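You operate a simulated robot arm through the tools that you are given. There is no shell and no other tool.

Carry out the task below with a simulated robot arm. There is one attempt and no reset: what you move stays moved.

## Task
Pump 3 strokes of grease into block No 52 and put it back.
Fine: bearing block in the yellow cradle, yellow lever down on it, pump the black lever, yellow lever up after. Set down upright: what you pick out.

It is judged by the outcome, as a careful person would: the job done as asked, and still so three seconds after it is handed in. It fails if anything else is knocked over, pushed out of place, dropped, spilled or broken.

## Robot
A 7-joint arm with a three-finger gripper, fixed in place. Base frame: the origin is at the foot of the arm, x ahead of it, y to its left, z up; the work surface is at about z = 880. Units: mm, rad, N and s.
Its first joint turns from -2.897 to 2.897 rad. Payload 2.69 kg.
The tool frame sits at the grasp point between the pads (the TCP): z along the fingers, y along the line on which they close. The tips reach 30 mm beyond it. Largest opening 128 mm; the body of the gripper starts 117 mm behind the TCP.
Orientation is that of the tool frame in the base frame, as a unit quaternion [x, y, z, w]. With the fingers straight down and closing along the base's y, the tool's x points along the base's -x, its y along +y and its z along -z.

## Interface
- The arm moves only by the tool play_rows. Its argument "series" is a list of rows, each an object (a shift or turn left out is 0, a gripper value left out holds the last) with "slide": the shift along the base's x, y, z in units of 100 mm (1.0 is 100 mm), a list of three; "delta_rot": the turn, a rotation vector about the base's x, y, z in units of 60 degrees (1.0 is 60 degrees), a list of three; "jaw": the gripper command, from -1 (fully open) to 1 (shut), values between in proportion. In form: [{"slide": [tx, ty, tz], "delta_rot": [wx, wy, wz], "jaw": jaw}, ...]. A call has 1 to 20 rows; each row is the pose to reach, as a shift and turn from the pose commanded when the call began. A call with a number of a shift or a turn outside -1 to 1 is refused whole. A row lasts 0.2 s, in which the tool goes at most 50 mm and 0.15 rad; a call with a longer step from one row to the next is refused whole, and so is a gripper value outside its range. Where a pose cannot be reached the arm comes as near as it can. A force on the tool above 90 N (or 10 N above the force at the start of the call, whichever is more), or a blocked arm, ends the call early, and 0.2 s more pass. The fingers move at their own pace and stop on an object; they squeeze with about 31 N. The grip force told is the motor's: it shows also when the fingers shut on nothing. Time passes only in rows, and 0.2 s behind the last, so rows that repeat a pose let the fingers close. The reply holds the time, the measured pose of the TCP, the force on the tool along the base axes, the opening and the grip force, in the units named above and with some noise, with the torque about the TCP (base axes, N m) and any sound that the robot's microphone picked up, and new pictures: "pictures" is both (left out), scene, wrist or none.
- Cameras (640 x 400 px; columns grow to the right, rows downward): "scene" is fixed at [220.1, 648.4, 1487.4]; the picture's right is [-0.83, -0.55, 0.00], its down [-0.24, 0.36, -0.90] and it looks along [0.50, -0.75, -0.43] (base axes); focal length 333 px, centre (320, 200). "wrist" rides on the gripper at [58, 54, -131] in the tool frame; the picture's right is [-0.68, 0.74, 0.00], its down [-0.62, -0.57, -0.55] and it looks along [-0.40, -0.37, 0.84] (tool axes); focal length 234 px, centre (320, 200). There is no depth. A picture from a camera that has moved, and an enlarged one, comes with that camera's place and axes in the base frame and with its lens.
- raise_lower(by): slides the trunk up (or, below 0, down) by that many mm; the arm rides with it, the base frame stays. It gives what a move gives, with no picture.
- enlarge(camera, box): a new picture of the part [left, top, right, bottom] of that camera's present view, enlarged. No time passes.
- sign_off(): hands the job in; it is judged then, once.

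Nothing tells you positions but the pictures and the camera data. Unless the task says otherwise, let go and move clear before handing in.

The tools are called after "Emit:" as name(argument=value, ...) on one line, values as JSON. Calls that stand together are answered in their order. play_rows: Moves the arm, as the interface text tells. Its arguments: {"type":"object","properties":{"series":{"type":"array"},"pictures":{"type":"string","enum":["both","scene","wrist","none"]}},"required":["series"]} The other tools are called the same way: raise_lower (by) slides the trunk up or down; enlarge (camera, box) takes an enlarged picture of a part of a camera's view; sign_off () hands the job in.

At the start:

```text
time: 0.0
tcp_pos: [658.2, -327.3, 1284.6]
tcp_rot: [0.0, 1.0, 0.0, 0.0]
force: [-0.5, -0.7, -0.4]
wrist_torque: [0.0, 0.02, -0.04]
gripper_width: 128.1
gripper_force: 0.1
trunk travel left (down, up): [-200.0, 150.0]
```

scene: 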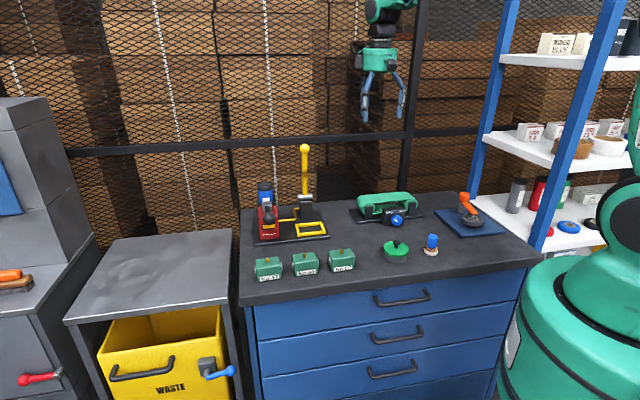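
wrist: 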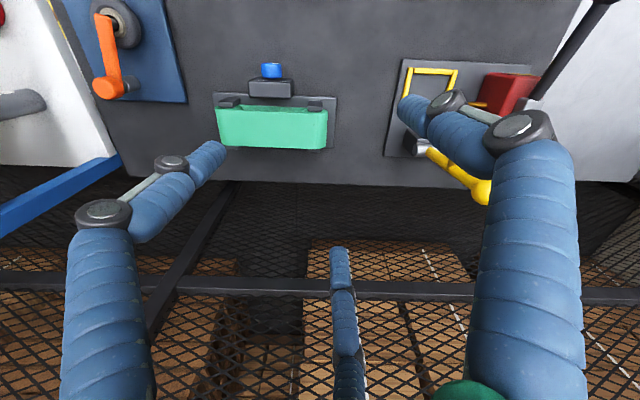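

I see a workbench with three green bearing blocks in front, a grease station with a yellow cradle and yellow lever at the rear left, and other items. I'll enlarge the scene to read the block labels and the station's details.

Emit:
enlarge(camera="scene", box=[240, 230, 370, 300])

Emit:
enlarge(camera="scene", box=[235, 135, 345, 255])

Emit:
enlarge(camera="scene", box=[340, 170, 520, 270])

Emit:
enlarge(camera="wrist", box=[370, 40, 570, 220])

```text
4.92 times, centred on (305, 265) of scene
camera zoom: at [220.1, 648.4, 1487.4], right [-0.83, -0.55, 0.0], down [-0.24, 0.36, -0.9], along [0.5, -0.75, -0.43], focal length 1640 px, centre (394, -120)
```

zoom: 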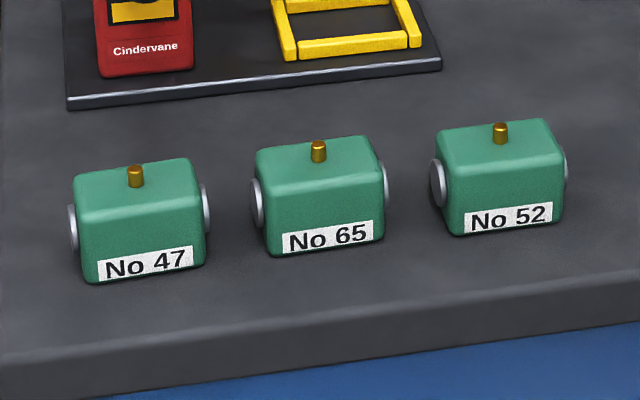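

```text
3.33 times, centred on (290, 195) of scene
camera zoom: at [220.1, 648.4, 1487.4], right [-0.83, -0.55, 0.0], down [-0.24, 0.36, -0.9], along [0.5, -0.75, -0.43], focal length 1110 px, centre (420, 217)
```

zoom: 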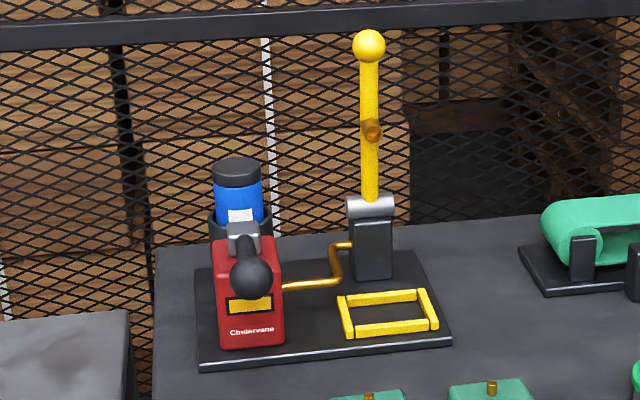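

```text
3.56 times, centred on (430, 220) of scene
camera zoom: at [220.1, 648.4, 1487.4], right [-0.83, -0.55, 0.0], down [-0.24, 0.36, -0.9], along [0.5, -0.75, -0.43], focal length 1184 px, centre (-71, 129)
```

zoom: 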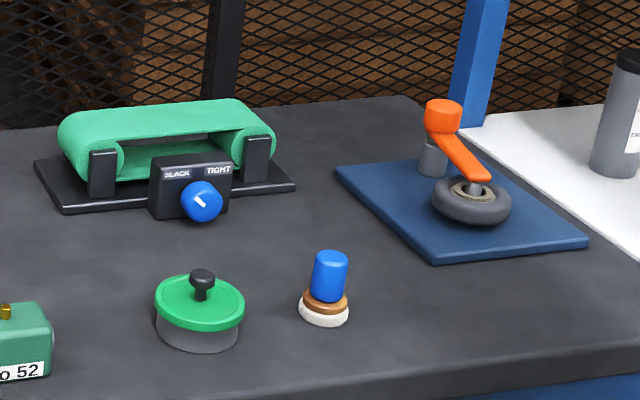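

```text
2.22 times, centred on (470, 130) of wrist
camera zoom: at [598.8, -272.6, 1416.3], right [0.68, 0.74, 0.0], down [0.62, -0.57, 0.55], along [0.4, -0.37, -0.84], focal length 520 px, centre (-13, 356)
```

zoom: 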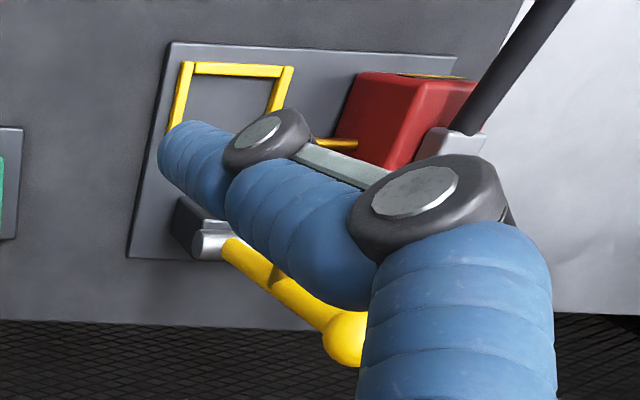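

The blocks read 47, 65, 52 (left to right); No 52 is at roughly (620, -70) and the table is turned about 45° to the base axes. I'll first turn the tool to match the table and move toward a good viewing spot, high above everything.

Emit:
play_rows(series=[{"slide": [-0.1, 0.17, 0], "delta_rot": [0, 0, 0.127]}, {"slide": [-0.2, 0.34, 0], "delta_rot": [0, 0, 0.253]}, {"slide": [-0.3, 0.51, 0], "delta_rot": [0, 0, 0.38]}, {"slide": [-0.4, 0.68, 0], "delta_rot": [0, 0, 0.507]}, {"slide": [-0.5, 0.85, 0], "delta_rot": [0, 0, 0.633]}, {"slide": [-0.55, 1.0, 0], "delta_rot": [0, 0, 0.76]}], pictures="none")

Emit:
play_rows(series=[{"slide": [-0.2, 0.33, -0.1]}, {"slide": [-0.4, 0.66, -0.3]}, {"slide": [-0.55, 1.0, -0.5]}], pictures="none")

Emit:
play_rows(series=[{"slide": [-0.2, 0.33, -0.1]}, {"slide": [-0.4, 0.66, -0.2]}, {"slide": [-0.55, 0.98, -0.34]}], pictures="both")

```text
time: 1.4
tcp_pos: [603.0, -227.4, 1285.2]
tcp_rot: [-0.389, 0.921, 0.0, 0.001]
force: [-0.4, -0.3, 0.2]
wrist_torque: [0.02, -0.06, -0.01]
gripper_width: 128.0
gripper_force: 0.1
trunk travel left (down, up): [-200.0, 150.0]
```

```text
time: 2.2
tcp_pos: [548.5, -126.7, 1230.4]
tcp_rot: [-0.389, 0.921, 0.0, 0.001]
force: [0.0, -0.5, -0.2]
wrist_torque: [0.0, 0.06, -0.02]
gripper_width: 127.6
gripper_force: 0.0
trunk travel left (down, up): [-200.0, 150.0]
```

```text
time: 3.0
tcp_pos: [493.4, -30.2, 1198.6]
tcp_rot: [-0.389, 0.921, 0.0, 0.001]
force: [0.1, 0.0, 0.3]
wrist_torque: [0.0, -0.03, 0.02]
gripper_width: 128.0
gripper_force: 0.0
trunk travel left (down, up): [-200.0, 150.0]
camera wrist: at [413.1, -32.8, 1331.9], right [-0.05, 1.0, 0.0], down [0.83, 0.05, 0.55], along [0.55, 0.03, -0.84], focal length 234 px, centre (320, 200)
```

scene: 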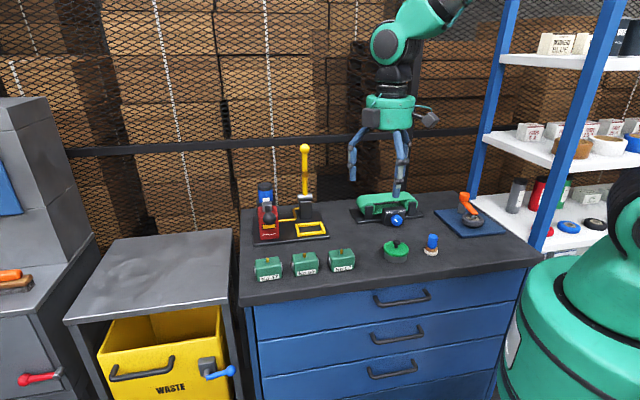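
wrist: 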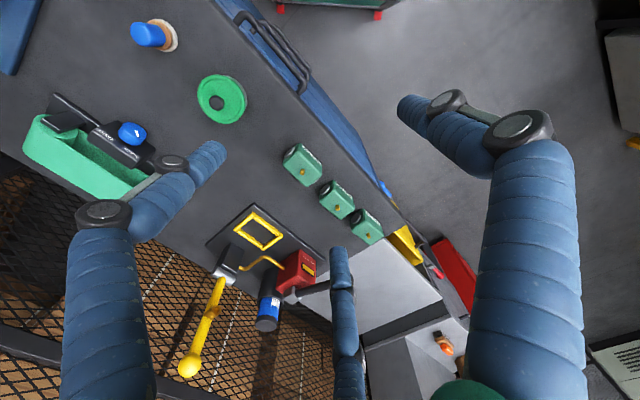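

The view now shows blocks, grease station and pump from above. I'll enlarge the wrist picture for accurate positions.

Emit:
enlarge(camera="wrist", box=[270, 130, 398, 250])

Emit:
enlarge(camera="wrist", box=[170, 190, 340, 390])

```text
3.33 times, centred on (334, 190) of wrist
camera zoom: at [413.1, -32.8, 1331.9], right [-0.05, 1.0, 0.0], down [0.83, 0.05, 0.55], along [0.55, 0.03, -0.84], focal length 781 px, centre (273, 233)
```

zoom: 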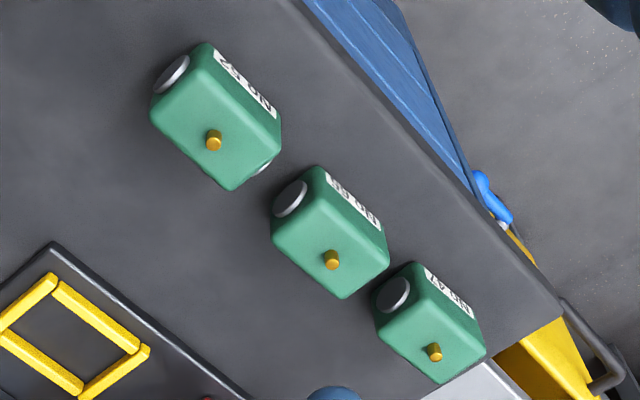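

```text
2.00 times, centred on (255, 290) of wrist
camera zoom: at [413.1, -32.8, 1331.9], right [-0.05, 1.0, 0.0], down [0.83, 0.05, 0.55], along [0.55, 0.03, -0.84], focal length 468 px, centre (450, 20)
```

zoom: 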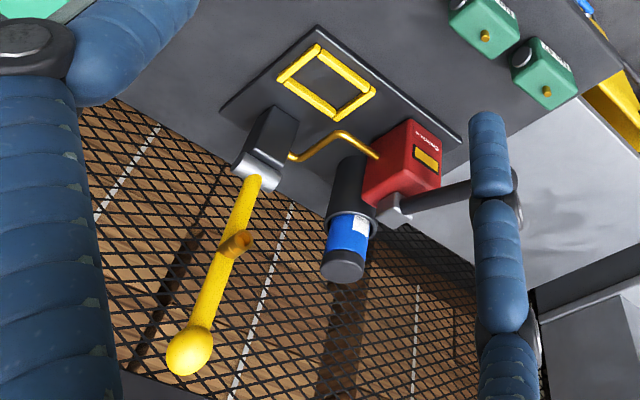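

Let me zoom closer on block 52 and on the cradle to measure them precisely.

Emit:
enlarge(camera="wrist", box=[292, 132, 332, 172])

Emit:
enlarge(camera="wrist", box=[225, 195, 305, 265])

Emit:
enlarge(camera="scene", box=[318, 238, 366, 278])

Emit:
enlarge(camera="scene", box=[250, 180, 335, 245])

```text
10.00 times, centred on (312, 152) of wrist
camera zoom: at [413.1, -32.8, 1331.9], right [-0.05, 1.0, 0.0], down [0.83, 0.05, 0.55], along [0.55, 0.03, -0.84], focal length 2342 px, centre (400, 680)
```

zoom: 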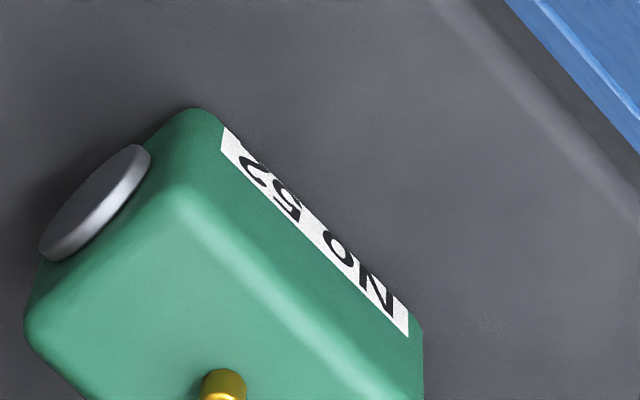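

```text
5.71 times, centred on (265, 230) of wrist
camera zoom: at [413.1, -32.8, 1331.9], right [-0.05, 1.0, 0.0], down [0.83, 0.05, 0.55], along [0.55, 0.03, -0.84], focal length 1338 px, centre (634, 29)
```

zoom: 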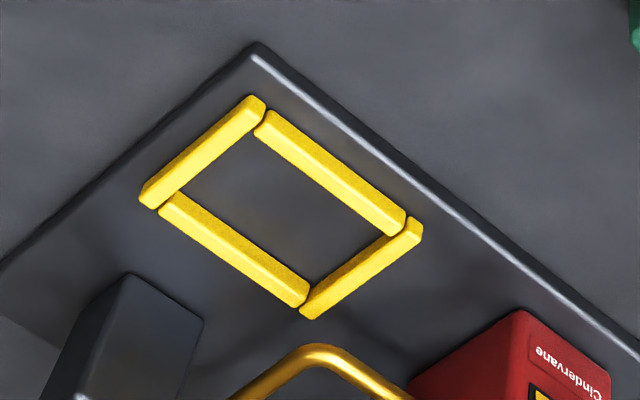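

```text
10.00 times, centred on (342, 258) of scene
camera zoom: at [220.1, 648.4, 1487.4], right [-0.83, -0.55, 0.0], down [-0.24, 0.36, -0.9], along [0.5, -0.75, -0.43], focal length 3331 px, centre (100, -380)
```

zoom: 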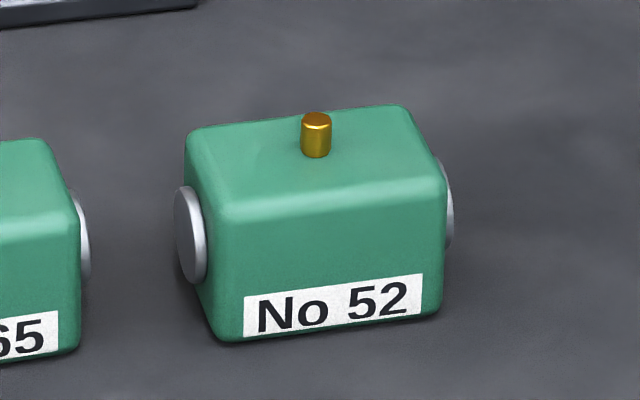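

```text
6.15 times, centred on (292, 212) of scene
camera zoom: at [220.1, 648.4, 1487.4], right [-0.83, -0.55, 0.0], down [-0.24, 0.36, -0.9], along [0.5, -0.75, -0.43], focal length 2050 px, centre (489, 123)
```

zoom: 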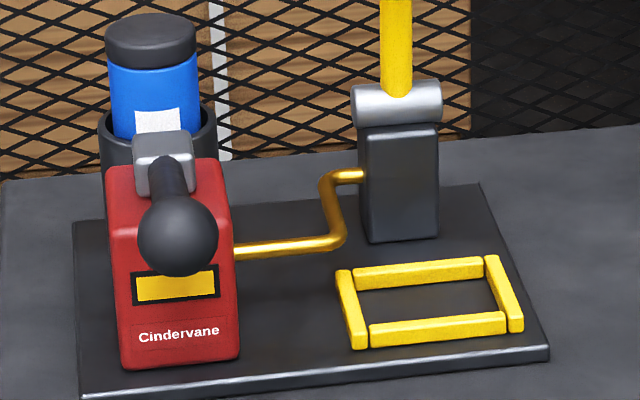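

I'll look closely at the gripper itself to understand where the fingers are.

Emit:
enlarge(camera="scene", box=[330, 80, 450, 210])

Emit:
enlarge(camera="wrist", box=[40, 60, 600, 400])

```text
3.08 times, centred on (390, 145) of scene
camera zoom: at [220.1, 648.4, 1487.4], right [-0.83, -0.55, 0.0], down [-0.24, 0.36, -0.9], along [0.5, -0.75, -0.43], focal length 1025 px, centre (105, 369)
```

zoom: 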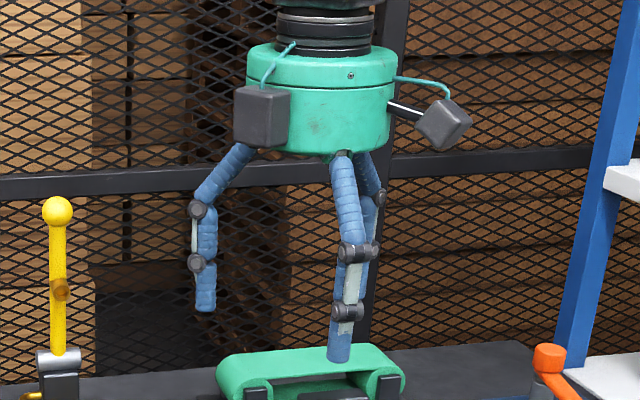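

```text
1.14 times, centred on (320, 230) of wrist
camera zoom: at [413.1, -32.8, 1331.9], right [-0.05, 1.0, 0.0], down [0.83, 0.05, 0.55], along [0.55, 0.03, -0.84], focal length 268 px, centre (320, 166)
```

zoom: 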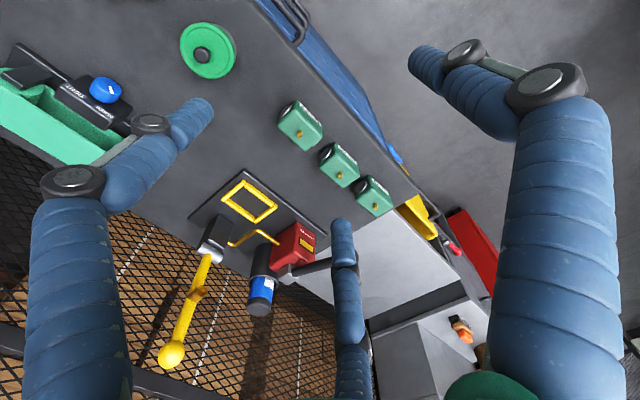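

The gripper looks like a three-fingered hand though it is described as two-fingered; I'll close it in free air to see how the fingers actually move.

Emit:
play_rows(series=[{"jaw": 0.0}, {"jaw": 0.0}, {"jaw": 0.0}], pictures="wrist")

Emit:
play_rows(series=[{"jaw": 1.0}, {"jaw": 1.0}, {"jaw": 1.0}], pictures="both")

Emit:
enlarge(camera="scene", box=[330, 80, 450, 210])

```text
time: 3.8
tcp_pos: [493.4, -29.6, 1200.4]
tcp_rot: [-0.388, 0.922, 0.0, 0.0]
force: [-0.3, 0.5, -0.5]
wrist_torque: [0.02, 0.02, -0.02]
gripper_width: 64.1
gripper_force: 0.1
trunk travel left (down, up): [-200.0, 150.0]
camera wrist: at [413.4, -33.0, 1332.2], right [-0.05, 1.0, 0.0], down [0.83, 0.04, 0.55], along [0.55, 0.03, -0.84], focal length 234 px, centre (320, 200)
```

wrist: 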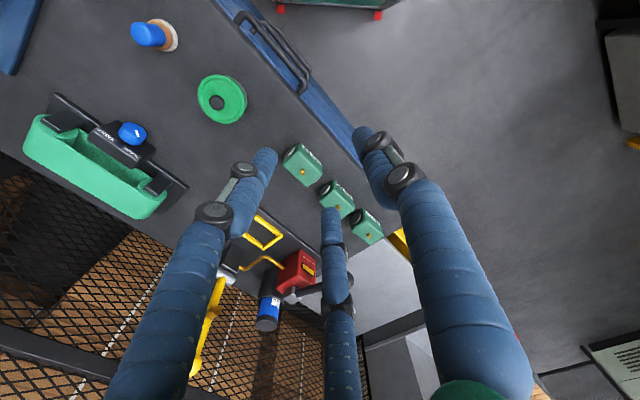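

```text
time: 4.6
tcp_pos: [493.8, -30.9, 1200.4]
tcp_rot: [-0.388, 0.921, -0.001, 0.0]
force: [-0.3, 0.1, 0.8]
wrist_torque: [0.02, -0.03, 0.0]
gripper_width: 2.0
gripper_force: 31.3
trunk travel left (down, up): [-200.0, 150.0]
camera wrist: at [413.4, -33.1, 1332.2], right [-0.05, 1.0, 0.0], down [0.83, 0.04, 0.55], along [0.55, 0.03, -0.84], focal length 234 px, centre (320, 200)
```

scene: 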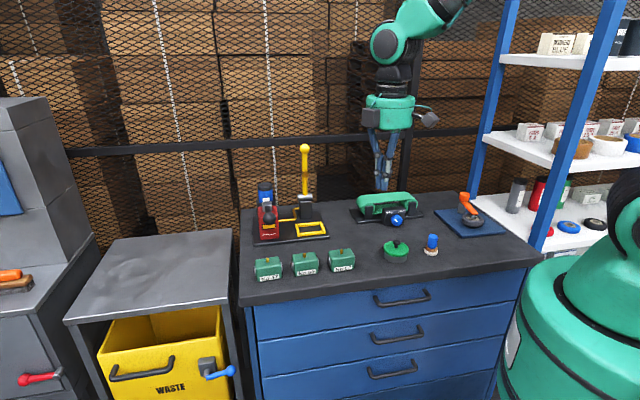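
wrist: 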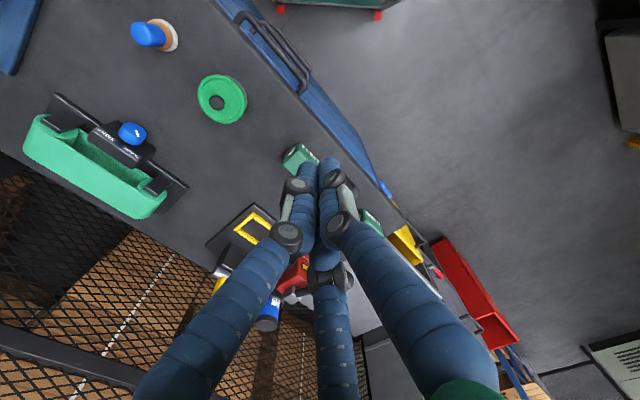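

```text
3.08 times, centred on (390, 145) of scene
camera zoom: at [220.1, 648.4, 1487.4], right [-0.83, -0.55, 0.0], down [-0.24, 0.36, -0.9], along [0.5, -0.75, -0.43], focal length 1025 px, centre (105, 369)
```

zoom: 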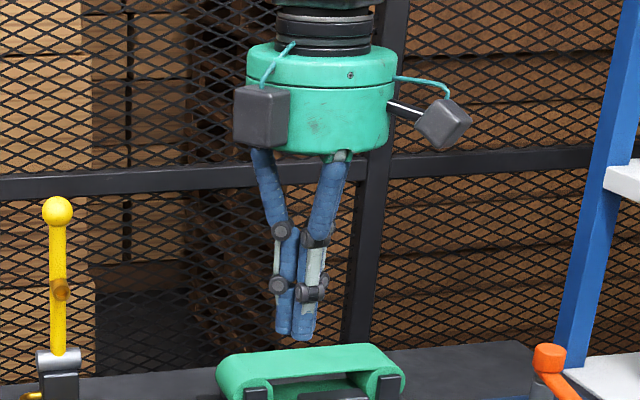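

The fingers converge on the TCP; I'll trust the stated two-finger geometry and verify by contact. Next I move above block No 52, still well clear of its top, to measure it up close.

Emit:
play_rows(series=[{"slide": [0.2, -0.1, -0.2], "jaw": -1}, {"slide": [0.4, -0.2, -0.4], "jaw": -1}, {"slide": [0.6, -0.3, -0.7], "jaw": -1}, {"slide": [0.8, -0.36, -1.0], "jaw": -1}], pictures="none")

Emit:
play_rows(series=[{"slide": [0.25, 0, -0.3]}, {"slide": [0.49, 0, -0.6]}, {"slide": [0.49, 0, -0.6]}], pictures="both")

Emit:
enlarge(camera="wrist", box=[260, 120, 400, 220])

```text
time: 5.6
tcp_pos: [573.0, -63.7, 1100.2]
tcp_rot: [-0.389, 0.921, 0.0, 0.0]
force: [0.3, 0.4, -0.2]
wrist_torque: [-0.02, 0.0, 0.0]
gripper_width: 127.9
gripper_force: 0.0
trunk travel left (down, up): [-200.0, 150.0]
```

```text
time: 6.4
tcp_pos: [622.6, -65.2, 1039.9]
tcp_rot: [-0.388, 0.922, 0.001, -0.001]
force: [1.0, 0.4, -1.0]
wrist_torque: [0.0, 0.08, 0.03]
gripper_width: 127.8
gripper_force: 0.1
trunk travel left (down, up): [-200.0, 150.0]
camera wrist: at [542.2, -67.7, 1170.9], right [-0.05, 1.0, 0.0], down [0.84, 0.04, 0.55], along [0.55, 0.03, -0.84], focal length 234 px, centre (320, 200)
```

scene: 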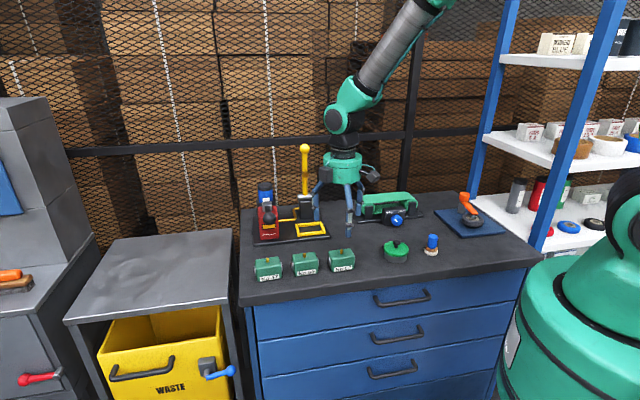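
wrist: 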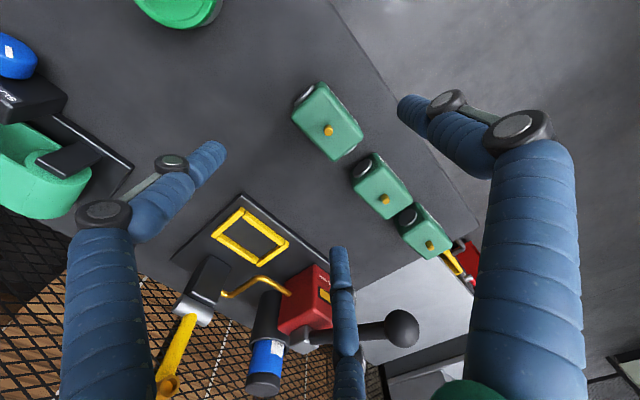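

```text
4.00 times, centred on (330, 170) of wrist
camera zoom: at [542.2, -67.7, 1170.9], right [-0.05, 1.0, 0.0], down [0.84, 0.04, 0.55], along [0.55, 0.03, -0.84], focal length 937 px, centre (280, 320)
```

zoom: 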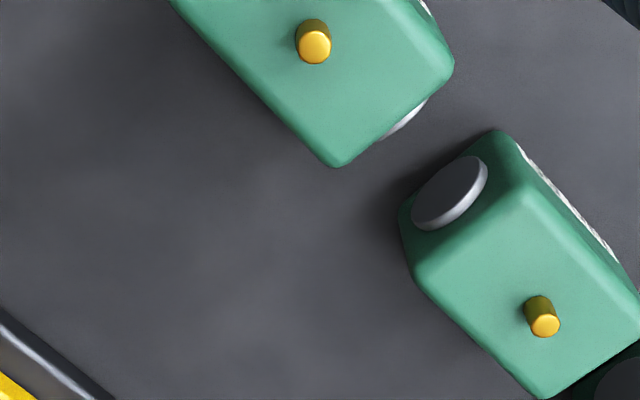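

Emit:
enlarge(camera="wrist", box=[280, 70, 376, 166])

Emit:
enlarge(camera="wrist", box=[160, 180, 330, 290])

Emit:
enlarge(camera="wrist", box=[150, 240, 430, 400])

```text
4.17 times, centred on (328, 118) of wrist
camera zoom: at [542.2, -67.7, 1170.9], right [-0.05, 1.0, 0.0], down [0.84, 0.04, 0.55], along [0.55, 0.03, -0.84], focal length 976 px, centre (287, 542)
```

zoom: 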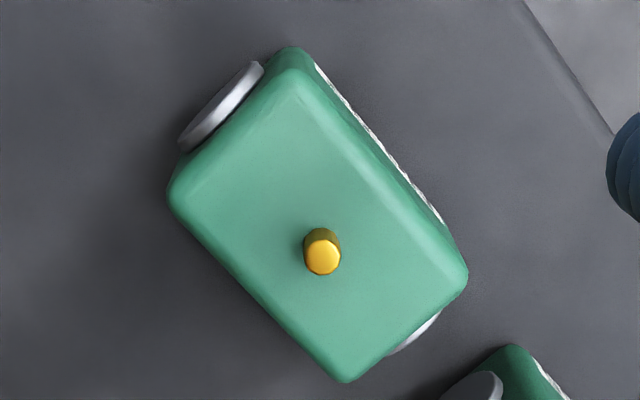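

```text
3.64 times, centred on (245, 235) of wrist
camera zoom: at [542.2, -67.7, 1170.9], right [-0.05, 1.0, 0.0], down [0.84, 0.04, 0.55], along [0.55, 0.03, -0.84], focal length 852 px, centre (593, 73)
```

zoom: 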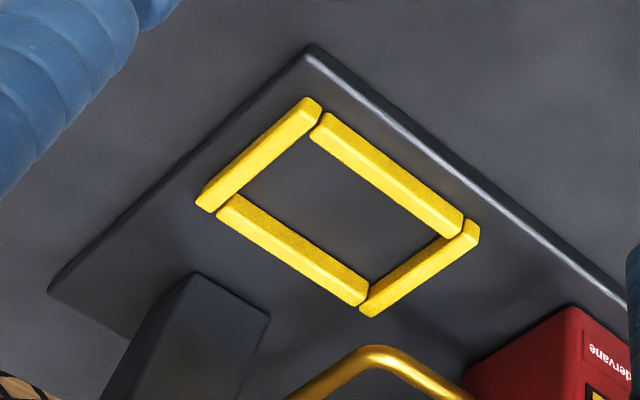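

```text
2.29 times, centred on (290, 320) of wrist
camera zoom: at [542.2, -67.7, 1170.9], right [-0.05, 1.0, 0.0], down [0.84, 0.04, 0.55], along [0.55, 0.03, -0.84], focal length 535 px, centre (389, -74)
```

zoom: 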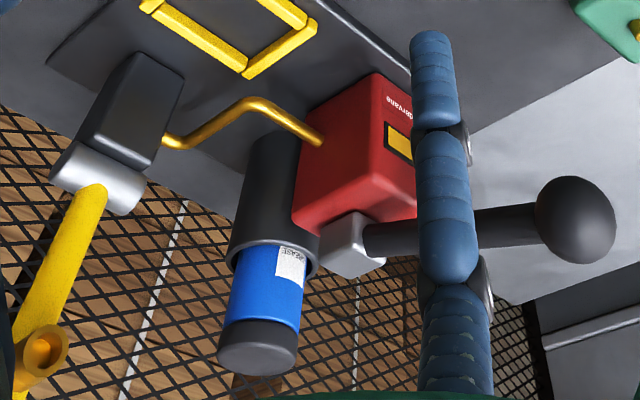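

Block No 52's centre measures about (612, -55) with its top near z≈928, long side along the 45° direction; the cradle centre is near (790, -160) and the black pump ball near (798, 37, 1033). I'll look at the cradle from closer before picking anything.

Emit:
play_rows(series=[{"slide": [0.2, -0.25, -0.05]}, {"slide": [0.4, -0.5, -0.1]}, {"slide": [0.6, -0.75, -0.2]}, {"slide": [0.86, -1.0, -0.3]}, {"slide": [0.86, -1.0, -0.3]}], pictures="both")

Emit:
enlarge(camera="wrist", box=[250, 140, 390, 260])

```text
time: 7.6
tcp_pos: [709.9, -165.9, 1007.6]
tcp_rot: [-0.388, 0.922, 0.001, -0.001]
force: [0.2, 1.0, -1.6]
wrist_torque: [0.03, 0.05, 0.0]
gripper_width: 128.0
gripper_force: 0.0
trunk travel left (down, up): [-200.0, 150.0]
camera wrist: at [629.5, -169.4, 1140.1], right [-0.05, 1.0, 0.0], down [0.84, 0.04, 0.55], along [0.55, 0.03, -0.84], focal length 234 px, centre (320, 200)
```

scene: 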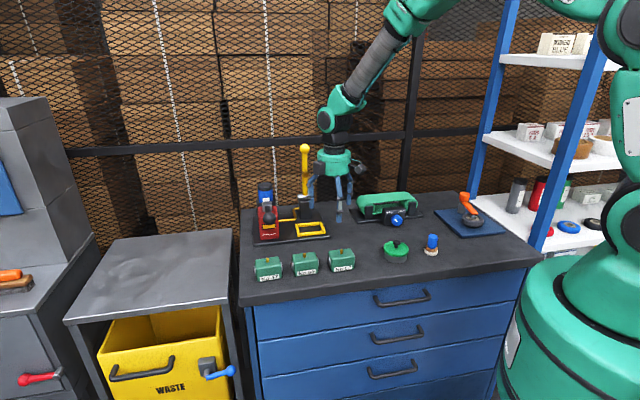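
wrist: 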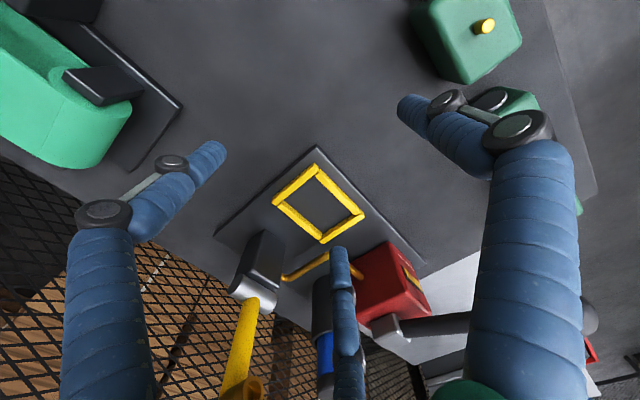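

```text
3.33 times, centred on (320, 200) of wrist
camera zoom: at [629.5, -169.4, 1140.1], right [-0.05, 1.0, 0.0], down [0.84, 0.04, 0.55], along [0.55, 0.03, -0.84], focal length 781 px, centre (320, 200)
```

zoom: 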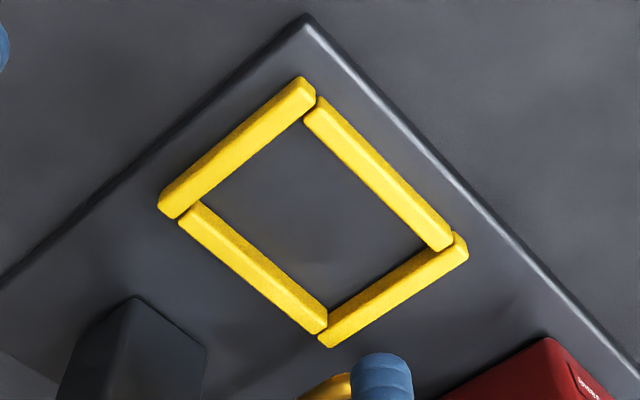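

Emit:
enlarge(camera="wrist", box=[268, 160, 324, 210])

Emit:
enlarge(camera="wrist", box=[312, 195, 368, 245])

Emit:
enlarge(camera="scene", box=[290, 215, 332, 243])

```text
8.00 times, centred on (296, 185) of wrist
camera zoom: at [629.5, -169.4, 1140.1], right [-0.05, 1.0, 0.0], down [0.84, 0.04, 0.55], along [0.55, 0.03, -0.84], focal length 1873 px, centre (512, 320)
```

zoom: 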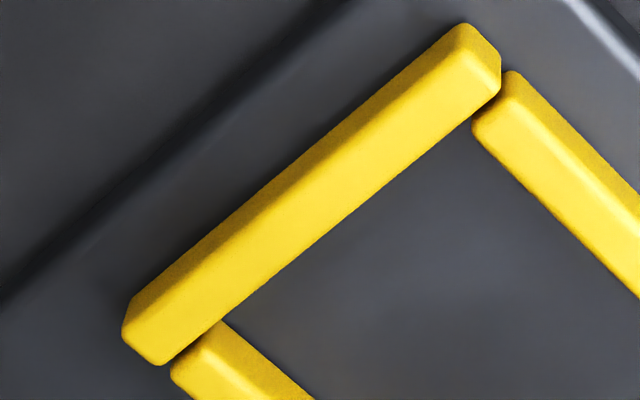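

```text
8.00 times, centred on (340, 220) of wrist
camera zoom: at [629.5, -169.4, 1140.1], right [-0.05, 1.0, 0.0], down [0.84, 0.04, 0.55], along [0.55, 0.03, -0.84], focal length 1873 px, centre (160, 40)
```

zoom: 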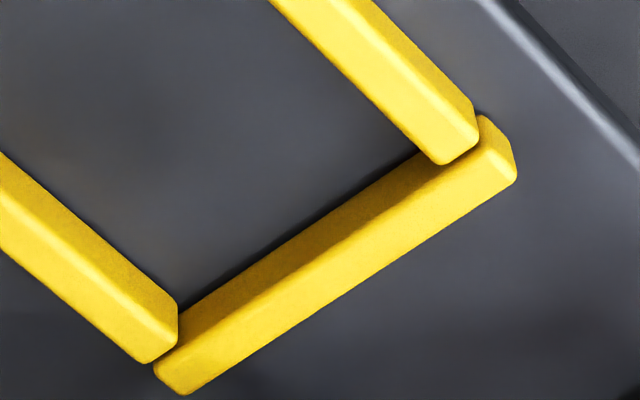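

```text
14.29 times, centred on (311, 229) of scene
camera zoom: at [220.1, 648.4, 1487.4], right [-0.83, -0.55, 0.0], down [-0.24, 0.36, -0.9], along [0.5, -0.75, -0.43], focal length 4759 px, centre (449, -214)
```

zoom: 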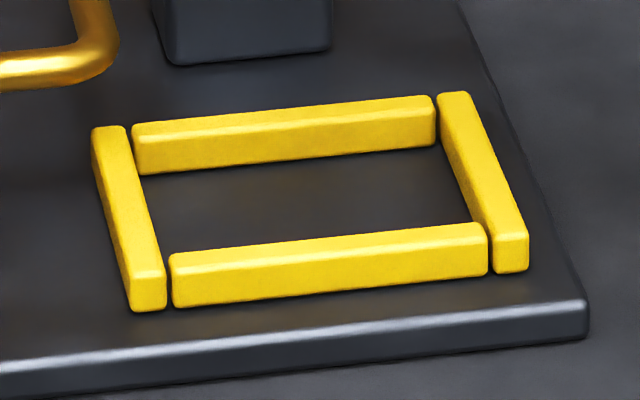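

The cradle's inner space measures about 78 × 56 mm centred near (800, -161), bars about 11 mm high on a ~10 mm plate; the block (~70 × 46 mm) fits with a few mm to spare. I'll go back above block 52 and verify alignment before descending.

Emit:
play_rows(series=[{"slide": [-0.3, 0.3, 0.1], "jaw": -0.4}, {"slide": [-0.6, 0.6, 0.1], "jaw": -0.4}, {"slide": [-0.9, 0.9, 0.1], "jaw": -0.4}, {"slide": [-0.96, 1.0, 0.0], "jaw": -0.4}], pictures="none")

Emit:
play_rows(series=[{"slide": [-0.02, 0.11, -0.1]}, {"slide": [-0.02, 0.11, -0.27]}, {"slide": [-0.02, 0.11, -0.27]}], pictures="both")

Emit:
enlarge(camera="wrist", box=[240, 110, 400, 230])

Emit:
enlarge(camera="scene", box=[290, 180, 390, 280])

```text
time: 8.6
tcp_pos: [612.6, -65.1, 1012.0]
tcp_rot: [-0.388, 0.922, 0.001, 0.0]
force: [-0.7, -0.6, 0.0]
wrist_torque: [0.0, -0.02, 0.01]
gripper_width: 89.8
gripper_force: 0.1
trunk travel left (down, up): [-200.0, 150.0]
```

```text
time: 9.4
tcp_pos: [611.6, -54.5, 983.9]
tcp_rot: [-0.388, 0.922, 0.0, -0.001]
force: [0.3, -0.7, 0.0]
wrist_torque: [0.02, 0.03, -0.01]
gripper_width: 89.6
gripper_force: 0.0
trunk travel left (down, up): [-200.0, 150.0]
camera wrist: at [531.5, -57.5, 1115.5], right [-0.05, 1.0, 0.0], down [0.84, 0.04, 0.55], along [0.55, 0.03, -0.84], focal length 234 px, centre (320, 200)
```

scene: 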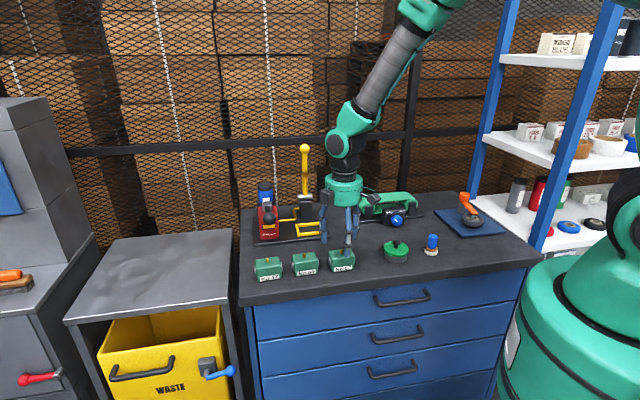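
wrist: 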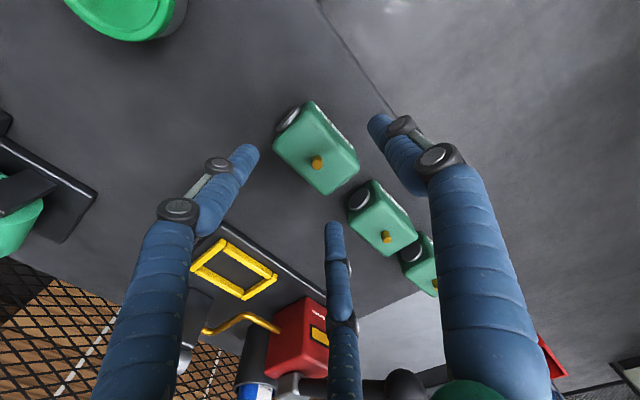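

```text
3.33 times, centred on (320, 170) of wrist
camera zoom: at [531.5, -57.5, 1115.5], right [-0.05, 1.0, 0.0], down [0.84, 0.04, 0.55], along [0.55, 0.03, -0.84], focal length 781 px, centre (320, 300)
```

zoom: 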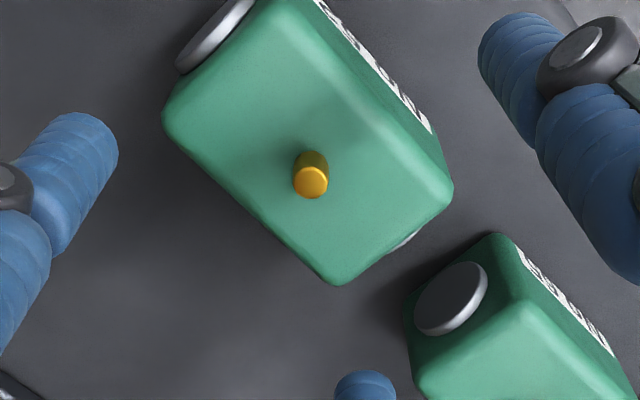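

```text
4.00 times, centred on (340, 230) of scene
camera zoom: at [220.1, 648.4, 1487.4], right [-0.83, -0.55, 0.0], down [-0.24, 0.36, -0.9], along [0.5, -0.75, -0.43], focal length 1332 px, centre (240, 80)
```

zoom: 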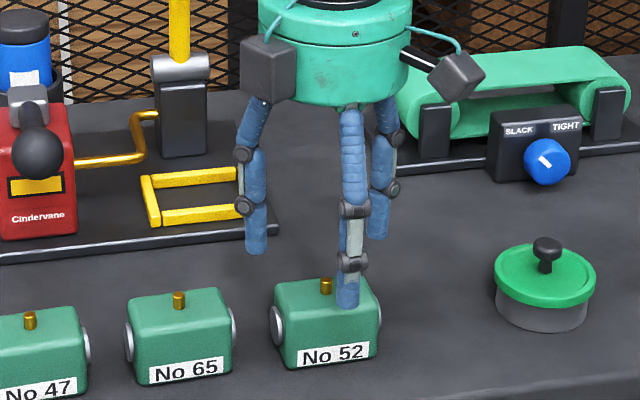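

Aligned over block 52 (nipple measured at (611, -55), TCP at the same spot). I'll descend to grip height and close gently.

Emit:
play_rows(series=[{"slide": [0, -0.01, -0.15]}, {"slide": [0, -0.01, -0.3]}, {"slide": [0, -0.01, -0.45]}, {"slide": [0, -0.01, -0.55]}, {"slide": [0, -0.01, -0.55]}], pictures="wrist")

Emit:
enlarge(camera="scene", box=[290, 180, 390, 280])

```text
time: 10.6
tcp_pos: [609.9, -54.4, 928.6]
tcp_rot: [-0.388, 0.922, 0.0, 0.0]
force: [0.4, -1.0, 0.2]
wrist_torque: [-0.02, 0.02, 0.03]
gripper_width: 89.6
gripper_force: 0.0
trunk travel left (down, up): [-200.0, 150.0]
camera wrist: at [530.2, -57.9, 1060.8], right [-0.05, 1.0, 0.0], down [0.83, 0.05, 0.55], along [0.55, 0.03, -0.84], focal length 234 px, centre (320, 200)
```

wrist: 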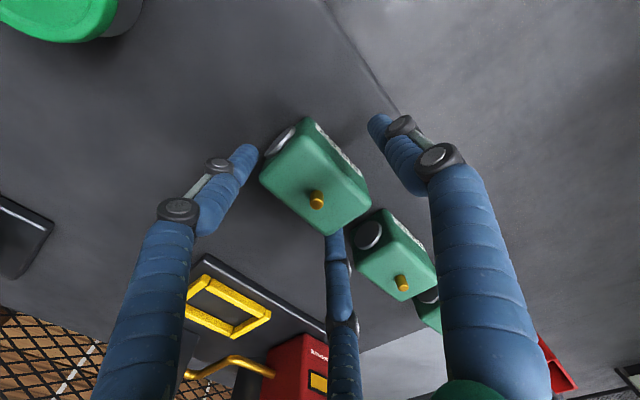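

```text
4.00 times, centred on (340, 230) of scene
camera zoom: at [220.1, 648.4, 1487.4], right [-0.83, -0.55, 0.0], down [-0.24, 0.36, -0.9], along [0.5, -0.75, -0.43], focal length 1332 px, centre (240, 80)
```

zoom: 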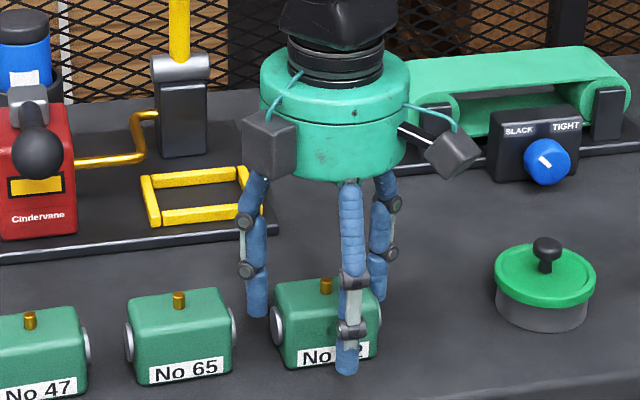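

Emit:
play_rows(series=[{"jaw": 0.0}, {"jaw": 0.1}, {"jaw": 0.18}, {"jaw": 0.22}, {"jaw": 0.26}, {"jaw": 0.26}], pictures="both")

Emit:
enlarge(camera="wrist", box=[240, 100, 400, 260])

```text
time: 12.0
tcp_pos: [610.5, -54.8, 928.0]
tcp_rot: [-0.389, 0.921, 0.0, -0.001]
force: [2.4, 0.9, 2.2]
wrist_torque: [-0.02, -0.06, 0.0]
gripper_width: 82.1
gripper_force: 26.3
trunk travel left (down, up): [-200.0, 150.0]
camera wrist: at [530.2, -58.0, 1061.0], right [-0.05, 1.0, 0.0], down [0.83, 0.05, 0.55], along [0.55, 0.03, -0.84], focal length 234 px, centre (320, 200)
```

scene: 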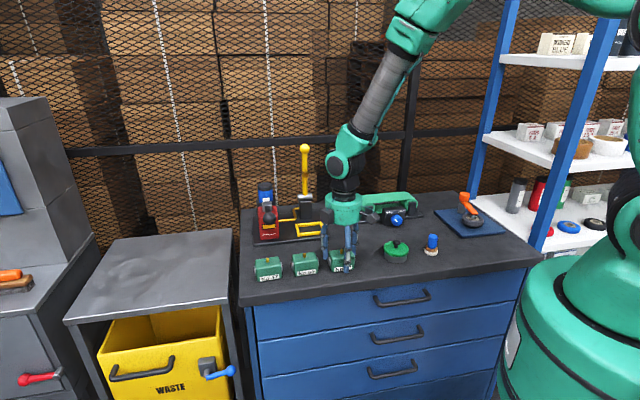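
wrist: 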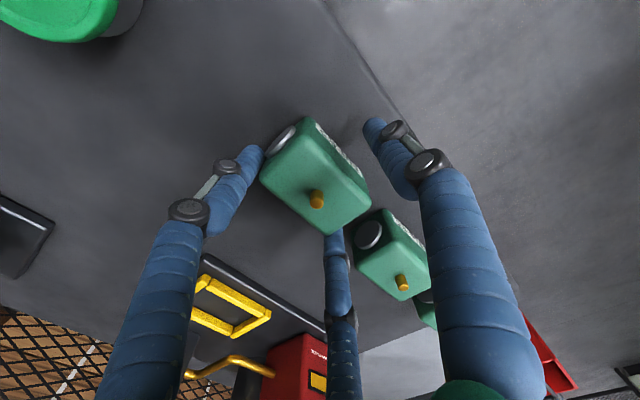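

```text
2.50 times, centred on (320, 180) of wrist
camera zoom: at [530.2, -58.0, 1061.0], right [-0.05, 1.0, 0.0], down [0.83, 0.05, 0.55], along [0.55, 0.03, -0.84], focal length 585 px, centre (320, 250)
```

zoom: 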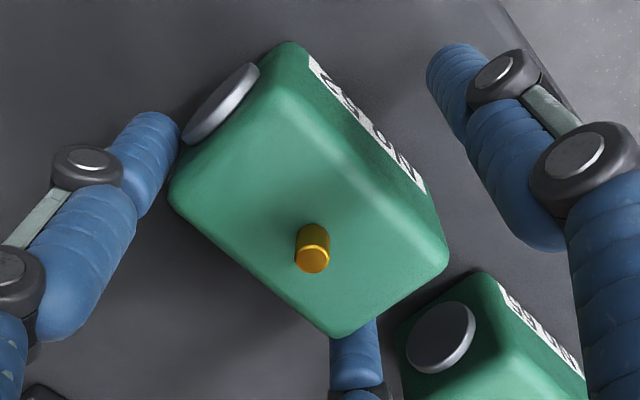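

The fingers stopped at 82 mm with grip force, which isn't the block's 46 mm depth, so something else is being touched. I'll look carefully before doing anything more.

Emit:
enlarge(camera="scene", box=[310, 210, 380, 280])

Emit:
enlarge(camera="wrist", box=[230, 110, 330, 210])

Emit:
enlarge(camera="wrist", box=[300, 170, 400, 270])

```text
5.71 times, centred on (345, 245) of scene
camera zoom: at [220.1, 648.4, 1487.4], right [-0.83, -0.55, 0.0], down [-0.24, 0.36, -0.9], along [0.5, -0.75, -0.43], focal length 1903 px, centre (177, -57)
```

zoom: 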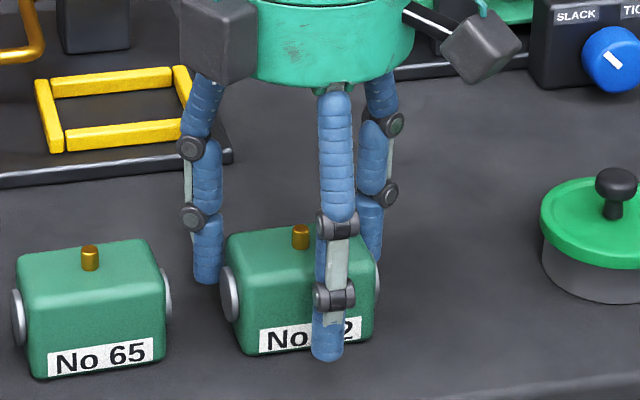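

```text
4.00 times, centred on (280, 160) of wrist
camera zoom: at [530.2, -58.0, 1061.0], right [-0.05, 1.0, 0.0], down [0.83, 0.05, 0.55], along [0.55, 0.03, -0.84], focal length 937 px, centre (480, 360)
```

zoom: 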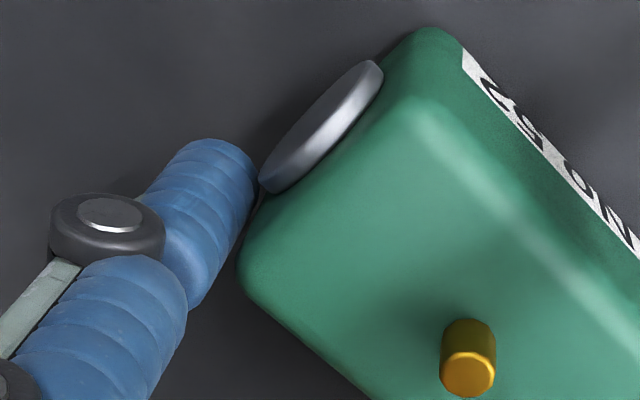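

```text
4.00 times, centred on (350, 220) of wrist
camera zoom: at [530.2, -58.0, 1061.0], right [-0.05, 1.0, 0.0], down [0.83, 0.05, 0.55], along [0.55, 0.03, -0.84], focal length 937 px, centre (200, 120)
```

zoom: 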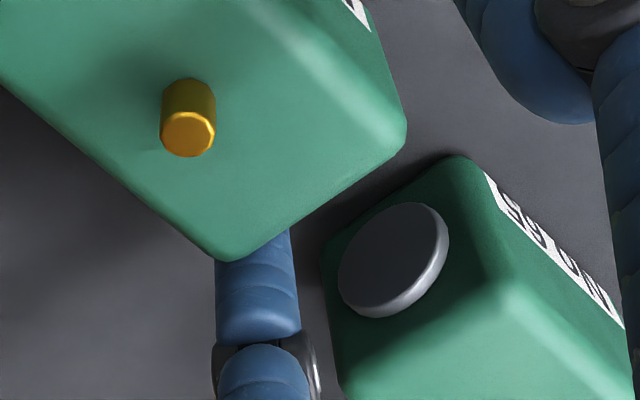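

The contact at 82 mm fits a real three-finger hand (fingers at 120°): the two rear fingers met the block's rear corners. I'll open, rise clear, and turn 30° so two fingers pinch the front and back faces while the third stays on the free right side.

Emit:
play_rows(series=[{"jaw": -0.4}, {"jaw": -0.4}, {"slide": [0, 0, 0.2], "jaw": -0.4}, {"slide": [0, 0, 0.45], "jaw": -0.4}, {"slide": [0, 0, 0.7], "jaw": -0.4}], pictures="none")

Emit:
play_rows(series=[{"slide": [-0.03, -0.03, 0], "delta_rot": [0, 0, -0.128]}, {"slide": [-0.06, -0.06, 0], "delta_rot": [0, 0, -0.256]}, {"slide": [-0.09, -0.09, 0], "delta_rot": [0, 0, -0.384]}, {"slide": [-0.11, -0.12, 0], "delta_rot": [0, 0, -0.512]}, {"slide": [-0.11, -0.12, 0], "delta_rot": [0, 0, -0.512]}], pictures="both")

Emit:
enlarge(camera="wrist", box=[240, 100, 400, 240])

Emit:
enlarge(camera="scene", box=[300, 190, 390, 280])

```text
time: 13.2
tcp_pos: [608.4, -54.7, 998.8]
tcp_rot: [-0.388, 0.922, 0.0, 0.001]
force: [0.1, 1.0, -0.7]
wrist_torque: [0.01, 0.01, 0.02]
gripper_width: 89.8
gripper_force: 0.0
trunk travel left (down, up): [-200.0, 150.0]
```

```text
time: 14.4
tcp_pos: [598.0, -65.8, 997.9]
tcp_rot: [-0.127, 0.992, 0.0, 0.0]
force: [-0.5, -1.0, -0.3]
wrist_torque: [0.01, 0.03, -0.02]
gripper_width: 89.5
gripper_force: 0.0
trunk travel left (down, up): [-200.0, 150.0]
camera wrist: at [527.4, -28.7, 1130.0], right [0.47, 0.89, 0.0], down [0.74, -0.39, 0.55], along [0.49, -0.26, -0.84], focal length 234 px, centre (320, 200)
```

scene: 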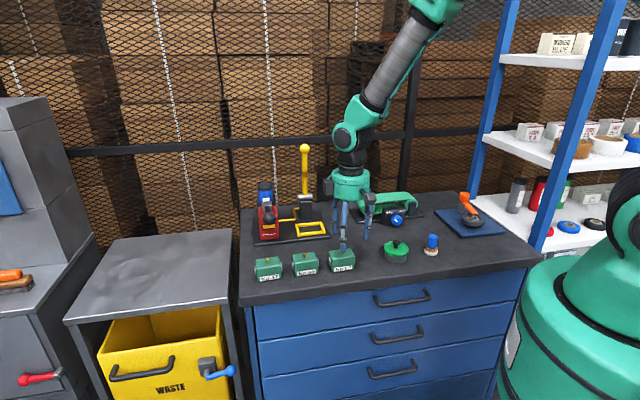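
wrist: 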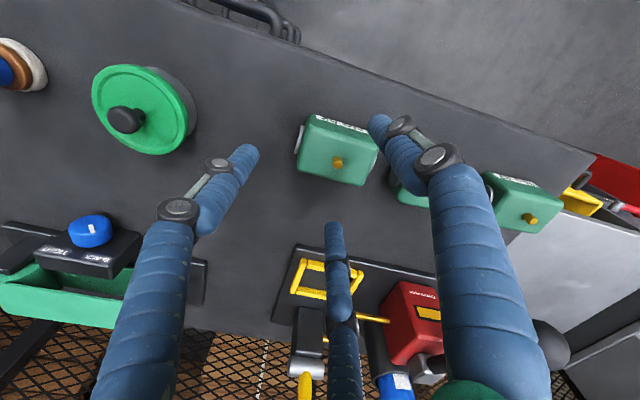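

```text
2.86 times, centred on (320, 170) of wrist
camera zoom: at [527.4, -28.7, 1130.0], right [0.47, 0.89, 0.0], down [0.74, -0.39, 0.55], along [0.49, -0.26, -0.84], focal length 669 px, centre (320, 286)
```

zoom: 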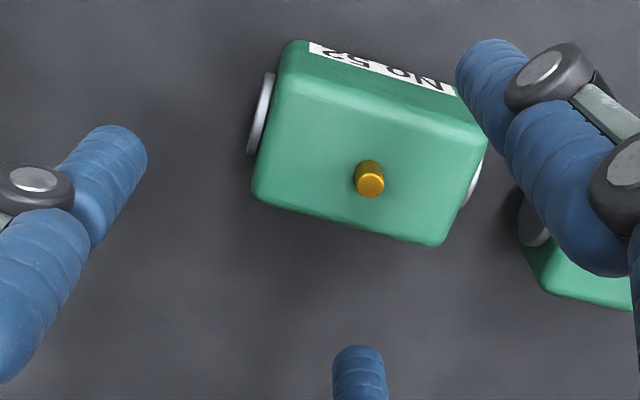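

```text
4.44 times, centred on (345, 235) of scene
camera zoom: at [220.1, 648.4, 1487.4], right [-0.83, -0.55, 0.0], down [-0.24, 0.36, -0.9], along [0.5, -0.75, -0.43], focal length 1480 px, centre (209, 44)
```

zoom: 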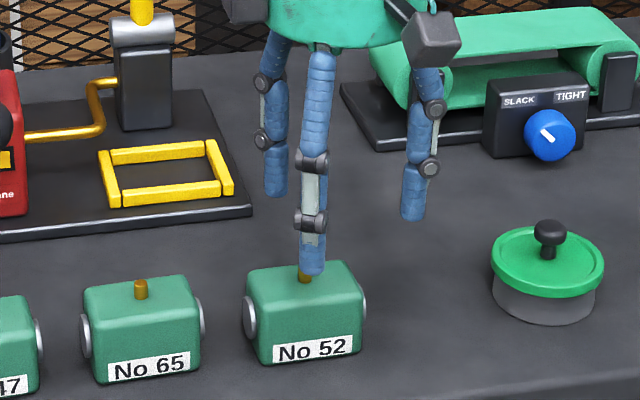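

The hand now straddles the block front/back with the third finger on the free right side. I'll correct by ~2 mm and descend to grip height.

Emit:
play_rows(series=[{"slide": [0.016, -0.016, -0.2]}, {"slide": [0.016, -0.016, -0.4]}, {"slide": [0.016, -0.016, -0.6]}, {"slide": [0.016, -0.016, -0.71]}, {"slide": [0.016, -0.016, -0.71]}], pictures="both")

Emit:
enlarge(camera="wrist", box=[230, 100, 410, 260])

```text
time: 15.6
tcp_pos: [601.6, -69.1, 926.5]
tcp_rot: [-0.129, 0.992, 0.001, 0.0]
force: [0.1, -0.4, -0.1]
wrist_torque: [-0.02, 0.0, 0.02]
gripper_width: 89.6
gripper_force: 0.2
trunk travel left (down, up): [-200.0, 150.0]
camera wrist: at [529.9, -31.2, 1058.7], right [0.46, 0.89, 0.0], down [0.74, -0.39, 0.55], along [0.49, -0.25, -0.84], focal length 234 px, centre (320, 200)
```

scene: 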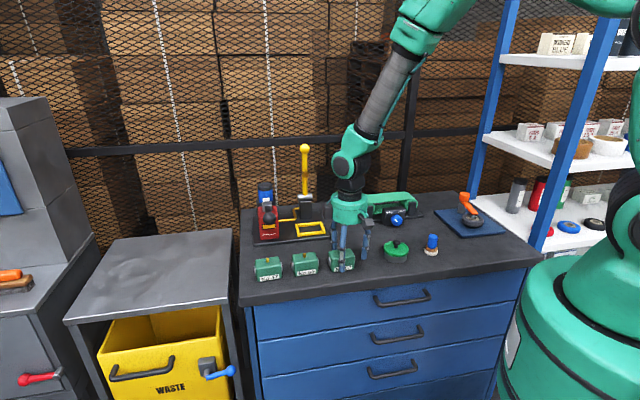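
wrist: 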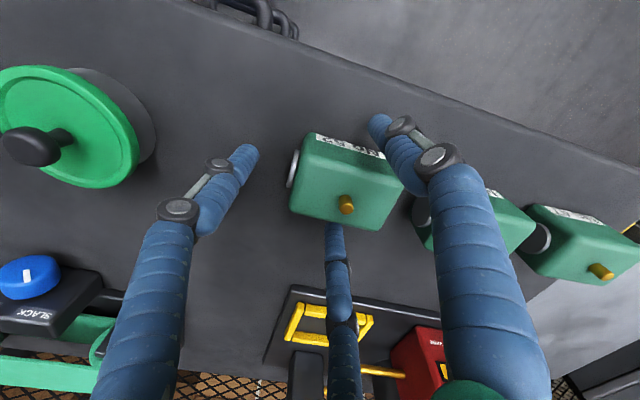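

```text
2.50 times, centred on (320, 180) of wrist
camera zoom: at [529.9, -31.2, 1058.7], right [0.46, 0.89, 0.0], down [0.74, -0.39, 0.55], along [0.49, -0.25, -0.84], focal length 585 px, centre (320, 250)
```

zoom: 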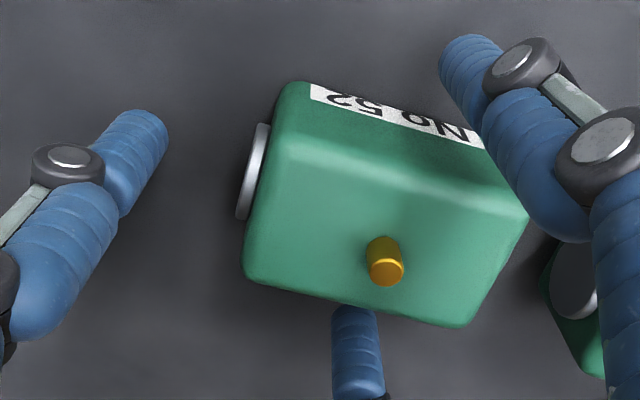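

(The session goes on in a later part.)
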